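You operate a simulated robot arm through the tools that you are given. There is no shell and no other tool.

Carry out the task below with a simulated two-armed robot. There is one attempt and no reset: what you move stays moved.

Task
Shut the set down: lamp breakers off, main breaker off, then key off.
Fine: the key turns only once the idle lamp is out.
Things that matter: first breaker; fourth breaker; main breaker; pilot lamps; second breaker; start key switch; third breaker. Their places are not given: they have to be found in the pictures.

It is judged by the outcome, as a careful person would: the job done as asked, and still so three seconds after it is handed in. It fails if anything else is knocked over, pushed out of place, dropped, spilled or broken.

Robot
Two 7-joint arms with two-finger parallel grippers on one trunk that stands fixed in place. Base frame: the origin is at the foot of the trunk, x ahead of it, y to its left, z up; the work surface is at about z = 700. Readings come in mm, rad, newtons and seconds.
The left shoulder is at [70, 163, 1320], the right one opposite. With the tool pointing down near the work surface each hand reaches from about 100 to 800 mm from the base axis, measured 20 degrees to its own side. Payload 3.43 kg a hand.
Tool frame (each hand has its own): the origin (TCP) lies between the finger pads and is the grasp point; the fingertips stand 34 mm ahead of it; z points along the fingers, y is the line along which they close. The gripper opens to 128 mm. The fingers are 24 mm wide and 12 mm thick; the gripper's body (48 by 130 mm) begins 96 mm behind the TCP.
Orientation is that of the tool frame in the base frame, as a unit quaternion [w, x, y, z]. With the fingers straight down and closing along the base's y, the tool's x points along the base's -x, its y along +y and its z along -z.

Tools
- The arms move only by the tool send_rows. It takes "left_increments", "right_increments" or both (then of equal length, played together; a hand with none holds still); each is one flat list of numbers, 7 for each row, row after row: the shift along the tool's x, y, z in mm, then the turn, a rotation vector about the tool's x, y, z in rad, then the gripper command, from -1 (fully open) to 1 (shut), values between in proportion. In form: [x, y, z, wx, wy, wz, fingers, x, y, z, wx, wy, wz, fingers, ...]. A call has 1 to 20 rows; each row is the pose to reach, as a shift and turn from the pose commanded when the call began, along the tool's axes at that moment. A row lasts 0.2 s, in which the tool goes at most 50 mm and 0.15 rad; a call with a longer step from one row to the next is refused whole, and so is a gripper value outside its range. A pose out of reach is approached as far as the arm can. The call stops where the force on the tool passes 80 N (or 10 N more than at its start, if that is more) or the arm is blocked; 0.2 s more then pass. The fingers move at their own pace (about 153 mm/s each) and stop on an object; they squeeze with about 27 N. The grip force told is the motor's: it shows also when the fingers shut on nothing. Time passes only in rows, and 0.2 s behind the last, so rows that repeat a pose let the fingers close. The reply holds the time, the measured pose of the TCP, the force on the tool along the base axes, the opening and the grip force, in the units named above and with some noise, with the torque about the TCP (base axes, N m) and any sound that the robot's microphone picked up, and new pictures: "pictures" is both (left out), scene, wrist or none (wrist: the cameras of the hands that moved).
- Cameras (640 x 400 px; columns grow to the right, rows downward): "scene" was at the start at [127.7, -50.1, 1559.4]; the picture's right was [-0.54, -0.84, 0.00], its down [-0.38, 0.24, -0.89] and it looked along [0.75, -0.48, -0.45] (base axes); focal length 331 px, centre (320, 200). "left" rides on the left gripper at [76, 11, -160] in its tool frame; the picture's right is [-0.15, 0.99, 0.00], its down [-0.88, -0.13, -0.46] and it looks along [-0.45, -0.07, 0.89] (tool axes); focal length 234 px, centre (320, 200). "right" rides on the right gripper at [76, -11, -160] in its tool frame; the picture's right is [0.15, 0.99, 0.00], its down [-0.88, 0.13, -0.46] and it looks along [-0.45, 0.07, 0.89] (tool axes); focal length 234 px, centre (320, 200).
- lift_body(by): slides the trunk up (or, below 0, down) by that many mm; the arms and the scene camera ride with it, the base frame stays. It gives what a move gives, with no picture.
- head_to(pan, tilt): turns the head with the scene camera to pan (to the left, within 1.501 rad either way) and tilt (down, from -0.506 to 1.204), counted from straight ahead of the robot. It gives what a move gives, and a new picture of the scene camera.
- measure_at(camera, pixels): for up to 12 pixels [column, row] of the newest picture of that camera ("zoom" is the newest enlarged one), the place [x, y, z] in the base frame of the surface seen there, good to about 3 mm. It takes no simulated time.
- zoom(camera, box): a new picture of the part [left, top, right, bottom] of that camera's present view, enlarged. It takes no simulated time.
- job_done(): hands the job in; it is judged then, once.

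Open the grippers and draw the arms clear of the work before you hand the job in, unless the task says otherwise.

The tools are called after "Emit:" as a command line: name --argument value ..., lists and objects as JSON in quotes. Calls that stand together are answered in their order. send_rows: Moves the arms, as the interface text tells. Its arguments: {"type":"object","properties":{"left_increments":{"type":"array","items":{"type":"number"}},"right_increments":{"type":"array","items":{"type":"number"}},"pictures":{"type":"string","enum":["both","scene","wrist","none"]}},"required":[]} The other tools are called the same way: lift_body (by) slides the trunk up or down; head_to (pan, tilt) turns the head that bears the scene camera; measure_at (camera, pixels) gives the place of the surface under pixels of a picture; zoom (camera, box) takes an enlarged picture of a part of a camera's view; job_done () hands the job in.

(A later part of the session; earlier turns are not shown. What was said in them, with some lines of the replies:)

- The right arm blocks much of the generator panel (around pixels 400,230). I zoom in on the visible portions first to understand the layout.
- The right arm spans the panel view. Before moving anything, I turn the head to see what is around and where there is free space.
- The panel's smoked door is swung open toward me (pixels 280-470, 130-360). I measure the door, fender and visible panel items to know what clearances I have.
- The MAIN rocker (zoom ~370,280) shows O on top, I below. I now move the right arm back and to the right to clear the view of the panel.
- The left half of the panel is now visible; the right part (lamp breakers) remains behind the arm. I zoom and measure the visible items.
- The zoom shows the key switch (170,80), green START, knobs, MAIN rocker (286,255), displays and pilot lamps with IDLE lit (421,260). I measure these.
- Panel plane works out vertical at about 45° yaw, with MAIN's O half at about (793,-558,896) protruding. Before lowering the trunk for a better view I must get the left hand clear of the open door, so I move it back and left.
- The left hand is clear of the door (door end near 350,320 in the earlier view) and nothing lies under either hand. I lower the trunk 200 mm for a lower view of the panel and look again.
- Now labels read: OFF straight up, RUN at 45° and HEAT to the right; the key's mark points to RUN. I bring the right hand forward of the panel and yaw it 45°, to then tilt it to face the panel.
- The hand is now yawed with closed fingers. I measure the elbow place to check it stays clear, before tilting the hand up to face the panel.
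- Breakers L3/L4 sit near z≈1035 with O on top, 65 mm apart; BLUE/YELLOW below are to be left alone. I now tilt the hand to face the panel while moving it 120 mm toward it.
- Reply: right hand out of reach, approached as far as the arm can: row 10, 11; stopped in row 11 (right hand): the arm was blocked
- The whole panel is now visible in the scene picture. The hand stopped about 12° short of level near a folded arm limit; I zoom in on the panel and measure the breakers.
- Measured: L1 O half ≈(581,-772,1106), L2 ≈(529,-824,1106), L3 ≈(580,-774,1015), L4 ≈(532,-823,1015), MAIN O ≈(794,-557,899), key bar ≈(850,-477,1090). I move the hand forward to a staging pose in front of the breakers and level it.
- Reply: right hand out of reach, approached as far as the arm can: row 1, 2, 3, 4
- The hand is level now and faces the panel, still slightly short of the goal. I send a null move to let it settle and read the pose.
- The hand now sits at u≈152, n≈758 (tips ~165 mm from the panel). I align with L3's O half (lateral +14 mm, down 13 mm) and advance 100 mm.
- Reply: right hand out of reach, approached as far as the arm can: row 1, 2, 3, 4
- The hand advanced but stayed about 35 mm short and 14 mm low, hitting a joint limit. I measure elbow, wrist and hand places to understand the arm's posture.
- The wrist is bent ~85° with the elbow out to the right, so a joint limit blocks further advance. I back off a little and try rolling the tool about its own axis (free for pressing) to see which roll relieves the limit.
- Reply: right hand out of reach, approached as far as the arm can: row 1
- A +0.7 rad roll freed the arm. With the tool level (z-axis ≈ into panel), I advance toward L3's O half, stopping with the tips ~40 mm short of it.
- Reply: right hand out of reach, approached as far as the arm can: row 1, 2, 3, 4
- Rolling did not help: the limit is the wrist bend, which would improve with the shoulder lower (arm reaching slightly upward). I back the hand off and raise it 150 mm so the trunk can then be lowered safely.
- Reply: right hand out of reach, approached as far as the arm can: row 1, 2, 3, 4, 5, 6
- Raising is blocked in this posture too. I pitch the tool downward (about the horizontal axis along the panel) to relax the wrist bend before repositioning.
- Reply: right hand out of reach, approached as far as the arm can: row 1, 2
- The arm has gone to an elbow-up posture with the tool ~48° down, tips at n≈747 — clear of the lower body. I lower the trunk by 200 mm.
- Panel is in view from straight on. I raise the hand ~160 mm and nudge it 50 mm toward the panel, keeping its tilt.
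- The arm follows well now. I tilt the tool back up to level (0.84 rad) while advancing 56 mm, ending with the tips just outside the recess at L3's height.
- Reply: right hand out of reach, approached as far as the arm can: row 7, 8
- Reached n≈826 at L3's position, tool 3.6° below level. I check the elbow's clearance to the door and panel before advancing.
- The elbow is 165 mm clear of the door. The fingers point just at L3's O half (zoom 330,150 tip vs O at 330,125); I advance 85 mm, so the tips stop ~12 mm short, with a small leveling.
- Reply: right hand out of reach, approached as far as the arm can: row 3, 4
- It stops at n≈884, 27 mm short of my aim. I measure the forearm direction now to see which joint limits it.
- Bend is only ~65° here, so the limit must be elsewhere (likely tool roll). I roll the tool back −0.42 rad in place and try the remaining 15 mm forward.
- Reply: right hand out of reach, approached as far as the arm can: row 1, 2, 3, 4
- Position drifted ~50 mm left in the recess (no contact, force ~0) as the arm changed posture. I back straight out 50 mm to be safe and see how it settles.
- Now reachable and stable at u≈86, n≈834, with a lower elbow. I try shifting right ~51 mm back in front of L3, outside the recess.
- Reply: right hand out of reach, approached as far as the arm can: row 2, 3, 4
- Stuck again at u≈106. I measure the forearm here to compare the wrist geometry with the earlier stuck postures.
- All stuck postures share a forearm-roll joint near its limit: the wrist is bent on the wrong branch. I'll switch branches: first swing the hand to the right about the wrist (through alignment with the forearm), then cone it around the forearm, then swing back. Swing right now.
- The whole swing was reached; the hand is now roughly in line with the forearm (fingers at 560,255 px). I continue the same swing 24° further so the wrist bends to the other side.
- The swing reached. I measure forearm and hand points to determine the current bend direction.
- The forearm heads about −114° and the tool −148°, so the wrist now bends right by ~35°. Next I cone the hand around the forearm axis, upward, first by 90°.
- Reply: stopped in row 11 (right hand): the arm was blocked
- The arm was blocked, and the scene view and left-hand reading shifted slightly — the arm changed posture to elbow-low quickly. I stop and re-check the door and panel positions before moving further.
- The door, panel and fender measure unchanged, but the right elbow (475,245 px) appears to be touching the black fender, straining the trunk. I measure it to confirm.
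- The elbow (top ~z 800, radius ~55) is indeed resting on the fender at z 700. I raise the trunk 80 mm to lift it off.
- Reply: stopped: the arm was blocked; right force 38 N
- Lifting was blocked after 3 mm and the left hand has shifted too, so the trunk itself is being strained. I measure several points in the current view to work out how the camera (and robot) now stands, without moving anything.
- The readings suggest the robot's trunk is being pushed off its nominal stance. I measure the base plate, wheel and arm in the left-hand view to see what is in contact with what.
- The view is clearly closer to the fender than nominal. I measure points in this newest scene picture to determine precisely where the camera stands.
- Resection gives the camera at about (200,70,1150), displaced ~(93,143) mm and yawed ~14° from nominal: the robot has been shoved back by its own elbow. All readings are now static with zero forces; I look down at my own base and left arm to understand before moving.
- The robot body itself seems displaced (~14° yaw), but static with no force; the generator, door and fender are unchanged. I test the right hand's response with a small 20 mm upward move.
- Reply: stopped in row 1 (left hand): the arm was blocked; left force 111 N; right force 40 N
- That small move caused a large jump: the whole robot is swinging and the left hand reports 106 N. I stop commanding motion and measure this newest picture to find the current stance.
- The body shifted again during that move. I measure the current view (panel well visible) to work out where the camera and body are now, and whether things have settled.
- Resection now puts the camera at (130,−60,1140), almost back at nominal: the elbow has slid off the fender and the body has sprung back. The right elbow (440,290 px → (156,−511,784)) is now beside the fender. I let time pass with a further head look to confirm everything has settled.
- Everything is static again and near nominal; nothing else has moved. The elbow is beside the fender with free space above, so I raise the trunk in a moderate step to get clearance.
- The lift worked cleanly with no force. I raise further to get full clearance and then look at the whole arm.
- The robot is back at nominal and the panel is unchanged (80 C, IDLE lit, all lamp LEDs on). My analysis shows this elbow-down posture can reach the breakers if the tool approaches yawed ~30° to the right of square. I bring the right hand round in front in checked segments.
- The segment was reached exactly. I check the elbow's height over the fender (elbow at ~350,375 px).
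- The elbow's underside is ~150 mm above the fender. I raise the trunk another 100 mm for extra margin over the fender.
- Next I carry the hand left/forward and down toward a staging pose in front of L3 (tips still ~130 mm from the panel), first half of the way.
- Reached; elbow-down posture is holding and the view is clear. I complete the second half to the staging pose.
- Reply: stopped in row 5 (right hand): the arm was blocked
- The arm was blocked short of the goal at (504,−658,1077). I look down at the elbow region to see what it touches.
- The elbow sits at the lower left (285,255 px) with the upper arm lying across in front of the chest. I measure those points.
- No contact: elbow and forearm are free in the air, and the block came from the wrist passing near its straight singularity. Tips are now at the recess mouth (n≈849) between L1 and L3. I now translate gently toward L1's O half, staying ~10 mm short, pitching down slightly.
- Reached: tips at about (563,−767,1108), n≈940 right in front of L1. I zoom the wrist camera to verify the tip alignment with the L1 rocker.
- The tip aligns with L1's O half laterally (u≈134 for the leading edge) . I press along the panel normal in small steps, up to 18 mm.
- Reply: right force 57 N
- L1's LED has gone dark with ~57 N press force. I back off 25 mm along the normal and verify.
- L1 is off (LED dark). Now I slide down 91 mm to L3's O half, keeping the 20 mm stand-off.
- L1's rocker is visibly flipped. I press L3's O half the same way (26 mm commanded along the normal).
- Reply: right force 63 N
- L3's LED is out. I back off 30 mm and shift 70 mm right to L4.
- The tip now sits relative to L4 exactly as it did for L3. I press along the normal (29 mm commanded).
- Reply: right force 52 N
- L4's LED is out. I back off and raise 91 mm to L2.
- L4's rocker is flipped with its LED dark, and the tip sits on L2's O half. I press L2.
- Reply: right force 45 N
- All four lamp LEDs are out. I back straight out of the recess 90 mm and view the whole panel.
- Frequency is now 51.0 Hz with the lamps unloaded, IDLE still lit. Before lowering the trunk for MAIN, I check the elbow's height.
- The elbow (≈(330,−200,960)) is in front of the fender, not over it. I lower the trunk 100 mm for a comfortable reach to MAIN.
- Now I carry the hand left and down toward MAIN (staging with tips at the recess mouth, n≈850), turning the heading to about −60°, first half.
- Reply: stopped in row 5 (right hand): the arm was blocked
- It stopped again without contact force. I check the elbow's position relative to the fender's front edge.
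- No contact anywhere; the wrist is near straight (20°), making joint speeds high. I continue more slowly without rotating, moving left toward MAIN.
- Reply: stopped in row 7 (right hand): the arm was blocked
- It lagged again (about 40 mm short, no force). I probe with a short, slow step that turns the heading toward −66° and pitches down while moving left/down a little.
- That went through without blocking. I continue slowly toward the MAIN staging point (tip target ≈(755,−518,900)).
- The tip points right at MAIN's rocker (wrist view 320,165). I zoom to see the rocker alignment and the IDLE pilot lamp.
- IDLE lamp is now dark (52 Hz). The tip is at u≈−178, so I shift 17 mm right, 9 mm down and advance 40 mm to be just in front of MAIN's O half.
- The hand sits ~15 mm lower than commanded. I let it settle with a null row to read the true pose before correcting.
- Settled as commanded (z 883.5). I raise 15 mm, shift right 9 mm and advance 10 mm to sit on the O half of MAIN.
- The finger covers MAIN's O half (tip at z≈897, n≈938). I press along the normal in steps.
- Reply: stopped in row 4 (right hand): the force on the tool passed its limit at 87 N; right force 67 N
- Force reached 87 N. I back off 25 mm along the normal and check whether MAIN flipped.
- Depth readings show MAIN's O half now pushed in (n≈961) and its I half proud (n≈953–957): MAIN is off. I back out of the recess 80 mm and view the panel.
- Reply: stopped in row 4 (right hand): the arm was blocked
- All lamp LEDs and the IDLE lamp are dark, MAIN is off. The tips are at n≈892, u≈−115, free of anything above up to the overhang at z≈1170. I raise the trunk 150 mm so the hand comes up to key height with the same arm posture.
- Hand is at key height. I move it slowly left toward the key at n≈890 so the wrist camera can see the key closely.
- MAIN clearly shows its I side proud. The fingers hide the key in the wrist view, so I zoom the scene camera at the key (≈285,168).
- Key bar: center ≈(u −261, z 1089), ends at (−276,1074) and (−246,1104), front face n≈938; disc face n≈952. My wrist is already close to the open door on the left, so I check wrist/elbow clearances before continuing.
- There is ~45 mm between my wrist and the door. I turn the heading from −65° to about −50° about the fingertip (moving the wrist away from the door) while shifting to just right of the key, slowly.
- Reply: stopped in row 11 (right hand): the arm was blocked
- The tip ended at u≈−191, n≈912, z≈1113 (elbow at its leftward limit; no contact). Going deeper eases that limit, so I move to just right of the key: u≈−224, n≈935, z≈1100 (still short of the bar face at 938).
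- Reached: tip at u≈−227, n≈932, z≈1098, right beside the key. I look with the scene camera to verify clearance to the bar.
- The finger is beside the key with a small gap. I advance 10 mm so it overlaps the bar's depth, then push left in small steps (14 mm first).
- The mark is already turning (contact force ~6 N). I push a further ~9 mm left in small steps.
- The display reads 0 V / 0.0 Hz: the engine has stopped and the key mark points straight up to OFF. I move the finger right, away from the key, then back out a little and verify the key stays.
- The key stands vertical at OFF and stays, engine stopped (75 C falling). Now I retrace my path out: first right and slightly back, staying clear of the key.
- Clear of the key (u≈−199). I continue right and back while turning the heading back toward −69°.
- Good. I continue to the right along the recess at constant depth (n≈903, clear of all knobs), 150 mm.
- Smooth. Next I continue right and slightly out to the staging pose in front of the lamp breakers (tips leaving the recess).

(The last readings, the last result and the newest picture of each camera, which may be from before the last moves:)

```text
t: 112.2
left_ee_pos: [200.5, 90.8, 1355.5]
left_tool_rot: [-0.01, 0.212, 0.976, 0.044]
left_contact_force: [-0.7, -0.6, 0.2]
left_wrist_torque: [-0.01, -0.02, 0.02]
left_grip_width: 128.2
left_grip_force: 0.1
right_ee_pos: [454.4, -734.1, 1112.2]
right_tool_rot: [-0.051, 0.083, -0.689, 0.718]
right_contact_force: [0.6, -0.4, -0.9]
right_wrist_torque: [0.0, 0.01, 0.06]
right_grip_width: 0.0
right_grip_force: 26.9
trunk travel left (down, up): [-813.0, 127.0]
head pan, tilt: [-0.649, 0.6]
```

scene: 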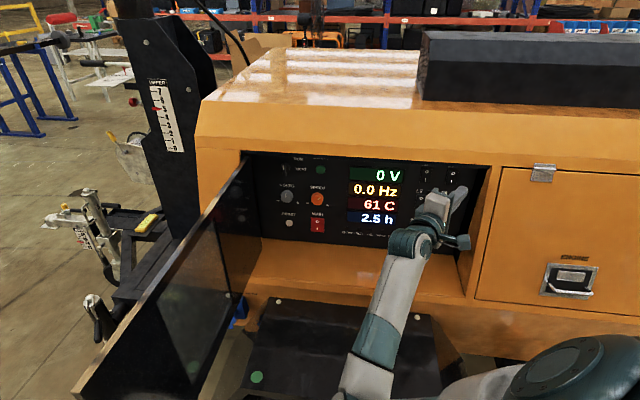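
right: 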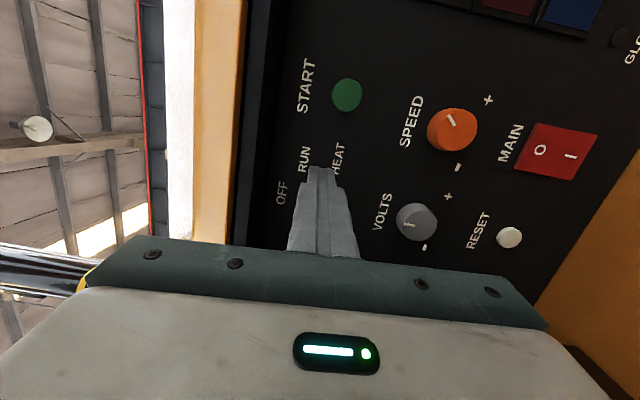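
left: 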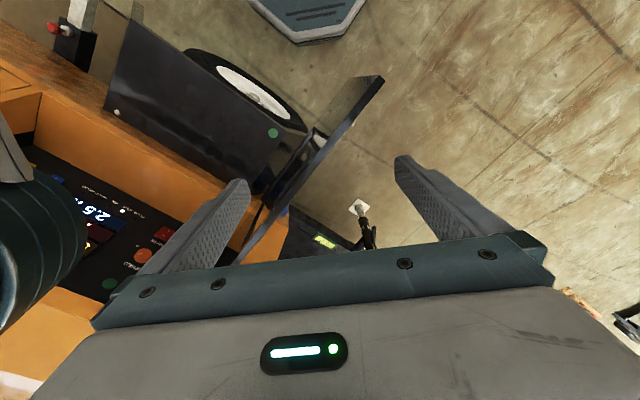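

All clear; tips just outside the recess. I back off 40 mm more and then carry the hand out to the right and up, away from the generator.

Emit:
send_rows --right_increments '[7.5, 0, -11, 0, 0, 0, 1, 15, 0, -22, 0, 0, 0, 1, 22.4, 0, -33.1, 0, 0, 0, 1, 46.9, -8.3, -23.3, -0.0016, 0.031, -0.0011, 1, 71.4, -16.5, -13.5, -0.0031, 0.062, -0.0022, 1, 95.9, -24.8, -3.7, -0.0047, 0.093, -0.0033, 1, 120.4, -33, 6.1, -0.0062, 0.124, -0.0044, 1, 144.8, -41.3, 15.8, -0.0078, 0.156, -0.0056, 1, 169.3, -49.5, 25.6, -0.0093, 0.187, -0.0067, 1, 193.8, -57.8, 35.4, -0.0109, 0.218, -0.0078, 1, 218.3, -66, 45.2, -0.0124, 0.249, -0.0089, 1, 242.8, -74.3, 55, -0.014, 0.28, -0.01, 1]' --pictures "scene"

```text
t: 114.8
left_ee_pos: [201.3, 91.5, 1355.2]
left_tool_rot: [-0.01, 0.211, 0.977, 0.043]
left_contact_force: [-0.1, -0.1, 0.5]
left_wrist_torque: [0.01, 0.0, -0.02]
left_grip_width: 128.1
left_grip_force: 0.2
right_ee_pos: [228.4, -829.6, 1200.4]
right_tool_rot: [0.05, -0.014, -0.694, 0.718]
right_contact_force: [-0.6, -0.1, -0.1]
right_wrist_torque: [-0.01, -0.02, 0.03]
right_grip_width: 0.1
right_grip_force: 27.0
trunk travel left (down, up): [-813.0, 127.0]
head pan, tilt: [-0.649, 0.6]
```

scene: 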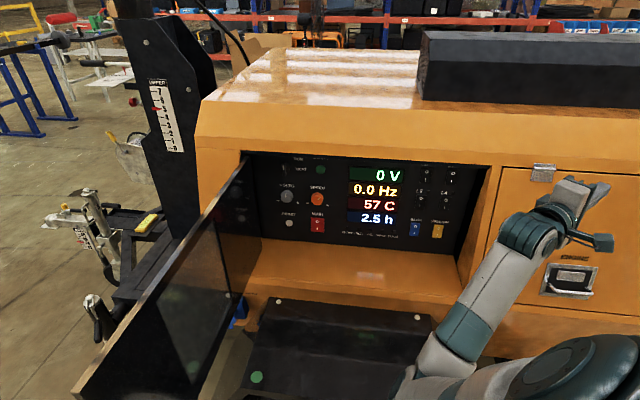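

The hand is out of the way. I draw it a further 120 mm back from the generator and open the gripper, then check the whole panel.

Emit:
send_rows --right_increments '[23.9, 1.2, 2.1, 0, 0, 0, 1, 47.7, 2.5, 4.3, 0, 0, 0, 1, 71.6, 3.7, 6.4, 0, 0, 0, 1, 95.4, 5, 8.6, 0, 0, 0, 0, 119.3, 6.2, 10.7, 0, 0, 0, -1, 119.3, 6.2, 10.7, 0, 0, 0, -1, 119.3, 6.2, 10.7, 0, 0, 0, -1]' --pictures "none"

Emit:
head_to --pan -0.74 --tilt 0.55

Emit:
zoom --camera "scene" --box '[200, 130, 480, 290]'

```text
t: 116.4
left_ee_pos: [202.2, 92.4, 1354.6]
left_tool_rot: [-0.01, 0.211, 0.977, 0.044]
left_contact_force: [-0.3, -0.6, -1.3]
left_wrist_torque: [-0.03, -0.01, 0.01]
left_grip_width: 128.1
left_grip_force: 0.0
right_ee_pos: [110.0, -829.3, 1200.3]
right_tool_rot: [0.05, -0.014, -0.694, 0.719]
right_contact_force: [-0.3, -0.1, 0.0]
right_wrist_torque: [0.02, 0.02, 0.03]
right_grip_width: 128.0
right_grip_force: 0.1
trunk travel left (down, up): [-813.0, 127.0]
head pan, tilt: [-0.649, 0.6]
```

```text
t: 117.0
left_ee_pos: [202.3, 91.2, 1355.2]
left_tool_rot: [-0.01, 0.211, 0.977, 0.042]
left_contact_force: [0.2, -0.1, -0.3]
left_wrist_torque: [-0.01, 0.0, 0.01]
left_grip_width: 128.1
left_grip_force: 0.0
right_ee_pos: [108.2, -829.2, 1199.2]
right_tool_rot: [0.05, -0.015, -0.694, 0.718]
right_contact_force: [-1.0, -0.1, -0.2]
right_wrist_torque: [0.01, -0.02, 0.0]
right_grip_width: 127.9
right_grip_force: 0.1
trunk travel left (down, up): [-813.0, 127.0]
head pan, tilt: [-0.74, 0.55]
```

scene: 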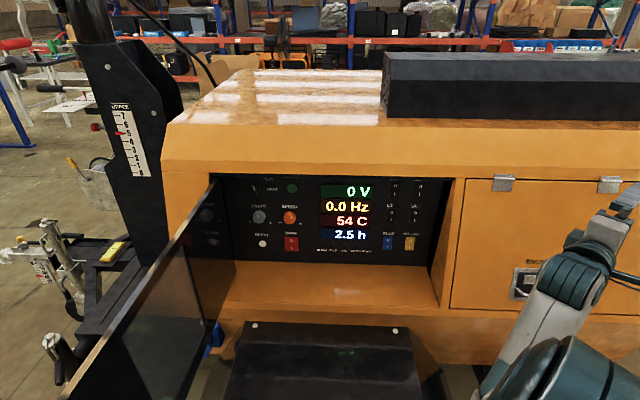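

```text
2.29 times, centred on (340, 210) of scene
```

zoom: 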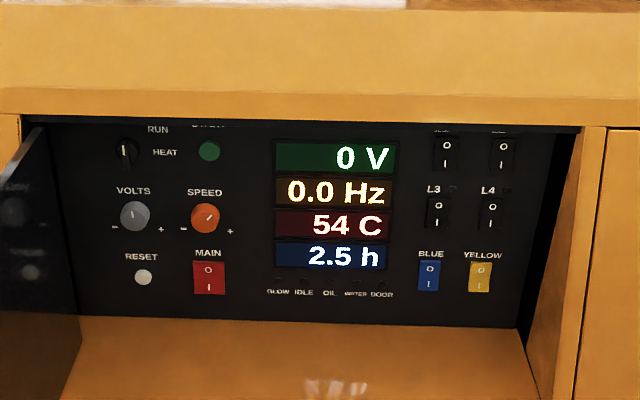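

Panel reads 0 V, 0.0 Hz, all lamps dark, key vertical at OFF. I confirm rocker tilts by depth and that the door is where it was.

Emit:
measure_at --camera "zoom" --pixels '[[446, 146], [444, 166], [502, 148], [500, 168], [437, 202], [435, 222], [491, 206], [489, 226], [208, 268], [208, 290], [124, 148], [128, 165]]'

Emit:
measure_at --camera "scene" --pixels '[[210, 185], [130, 290], [254, 325], [398, 331], [200, 300]]'

```text
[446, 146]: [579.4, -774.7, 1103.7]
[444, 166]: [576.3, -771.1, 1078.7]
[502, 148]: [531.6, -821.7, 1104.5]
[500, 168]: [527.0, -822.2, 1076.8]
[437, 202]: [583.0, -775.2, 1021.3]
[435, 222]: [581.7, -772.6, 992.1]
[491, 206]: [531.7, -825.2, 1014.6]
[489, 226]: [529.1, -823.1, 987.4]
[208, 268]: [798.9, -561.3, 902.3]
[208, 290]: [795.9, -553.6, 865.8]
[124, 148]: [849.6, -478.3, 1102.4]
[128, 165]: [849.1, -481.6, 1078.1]
```

```text
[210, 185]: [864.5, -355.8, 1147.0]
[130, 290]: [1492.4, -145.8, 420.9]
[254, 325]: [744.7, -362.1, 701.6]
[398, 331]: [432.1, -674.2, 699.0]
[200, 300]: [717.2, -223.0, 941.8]
```

All four lamp rockers and MAIN show their I halves proud (off). The key bar is vertical at OFF, and the door and fender have not moved. Both grippers are open and clear, so I hand the job in.

Emit:
job_done

```text
The job is handed in.
```

The set is shut down, in the order you asked. All four lamp breakers are off, then the main breaker, then the key.

- **Breakers:** each rocker's O half is pushed in, and the lamp indicators went dark one by one as I pressed them.
- **Idle lamp:** it went out on its own after the lamp breakers were off, before I touched the main breaker. I turned the key only after that.
- **Key:** it points straight up at OFF and stayed there after I let go. The display reads 0 V and 0.0 Hz, and the temperature is falling.
- **Left alone:** I did not touch the BLUE and YELLOW breakers or the VOLTS, SPEED, RESET and START controls.

While I was repositioning the right arm, its elbow pressed onto the black fender. The robot's body was pushed aside, and the left hand was forced against something (106 N). It sprang back when the elbow slid off. The fender and the smoked panel door measure where they were before, and I saw nothing else knocked over or moved. It would still be worth looking at the fender for marks.

Both grippers are open and the arms are clear of the generator.
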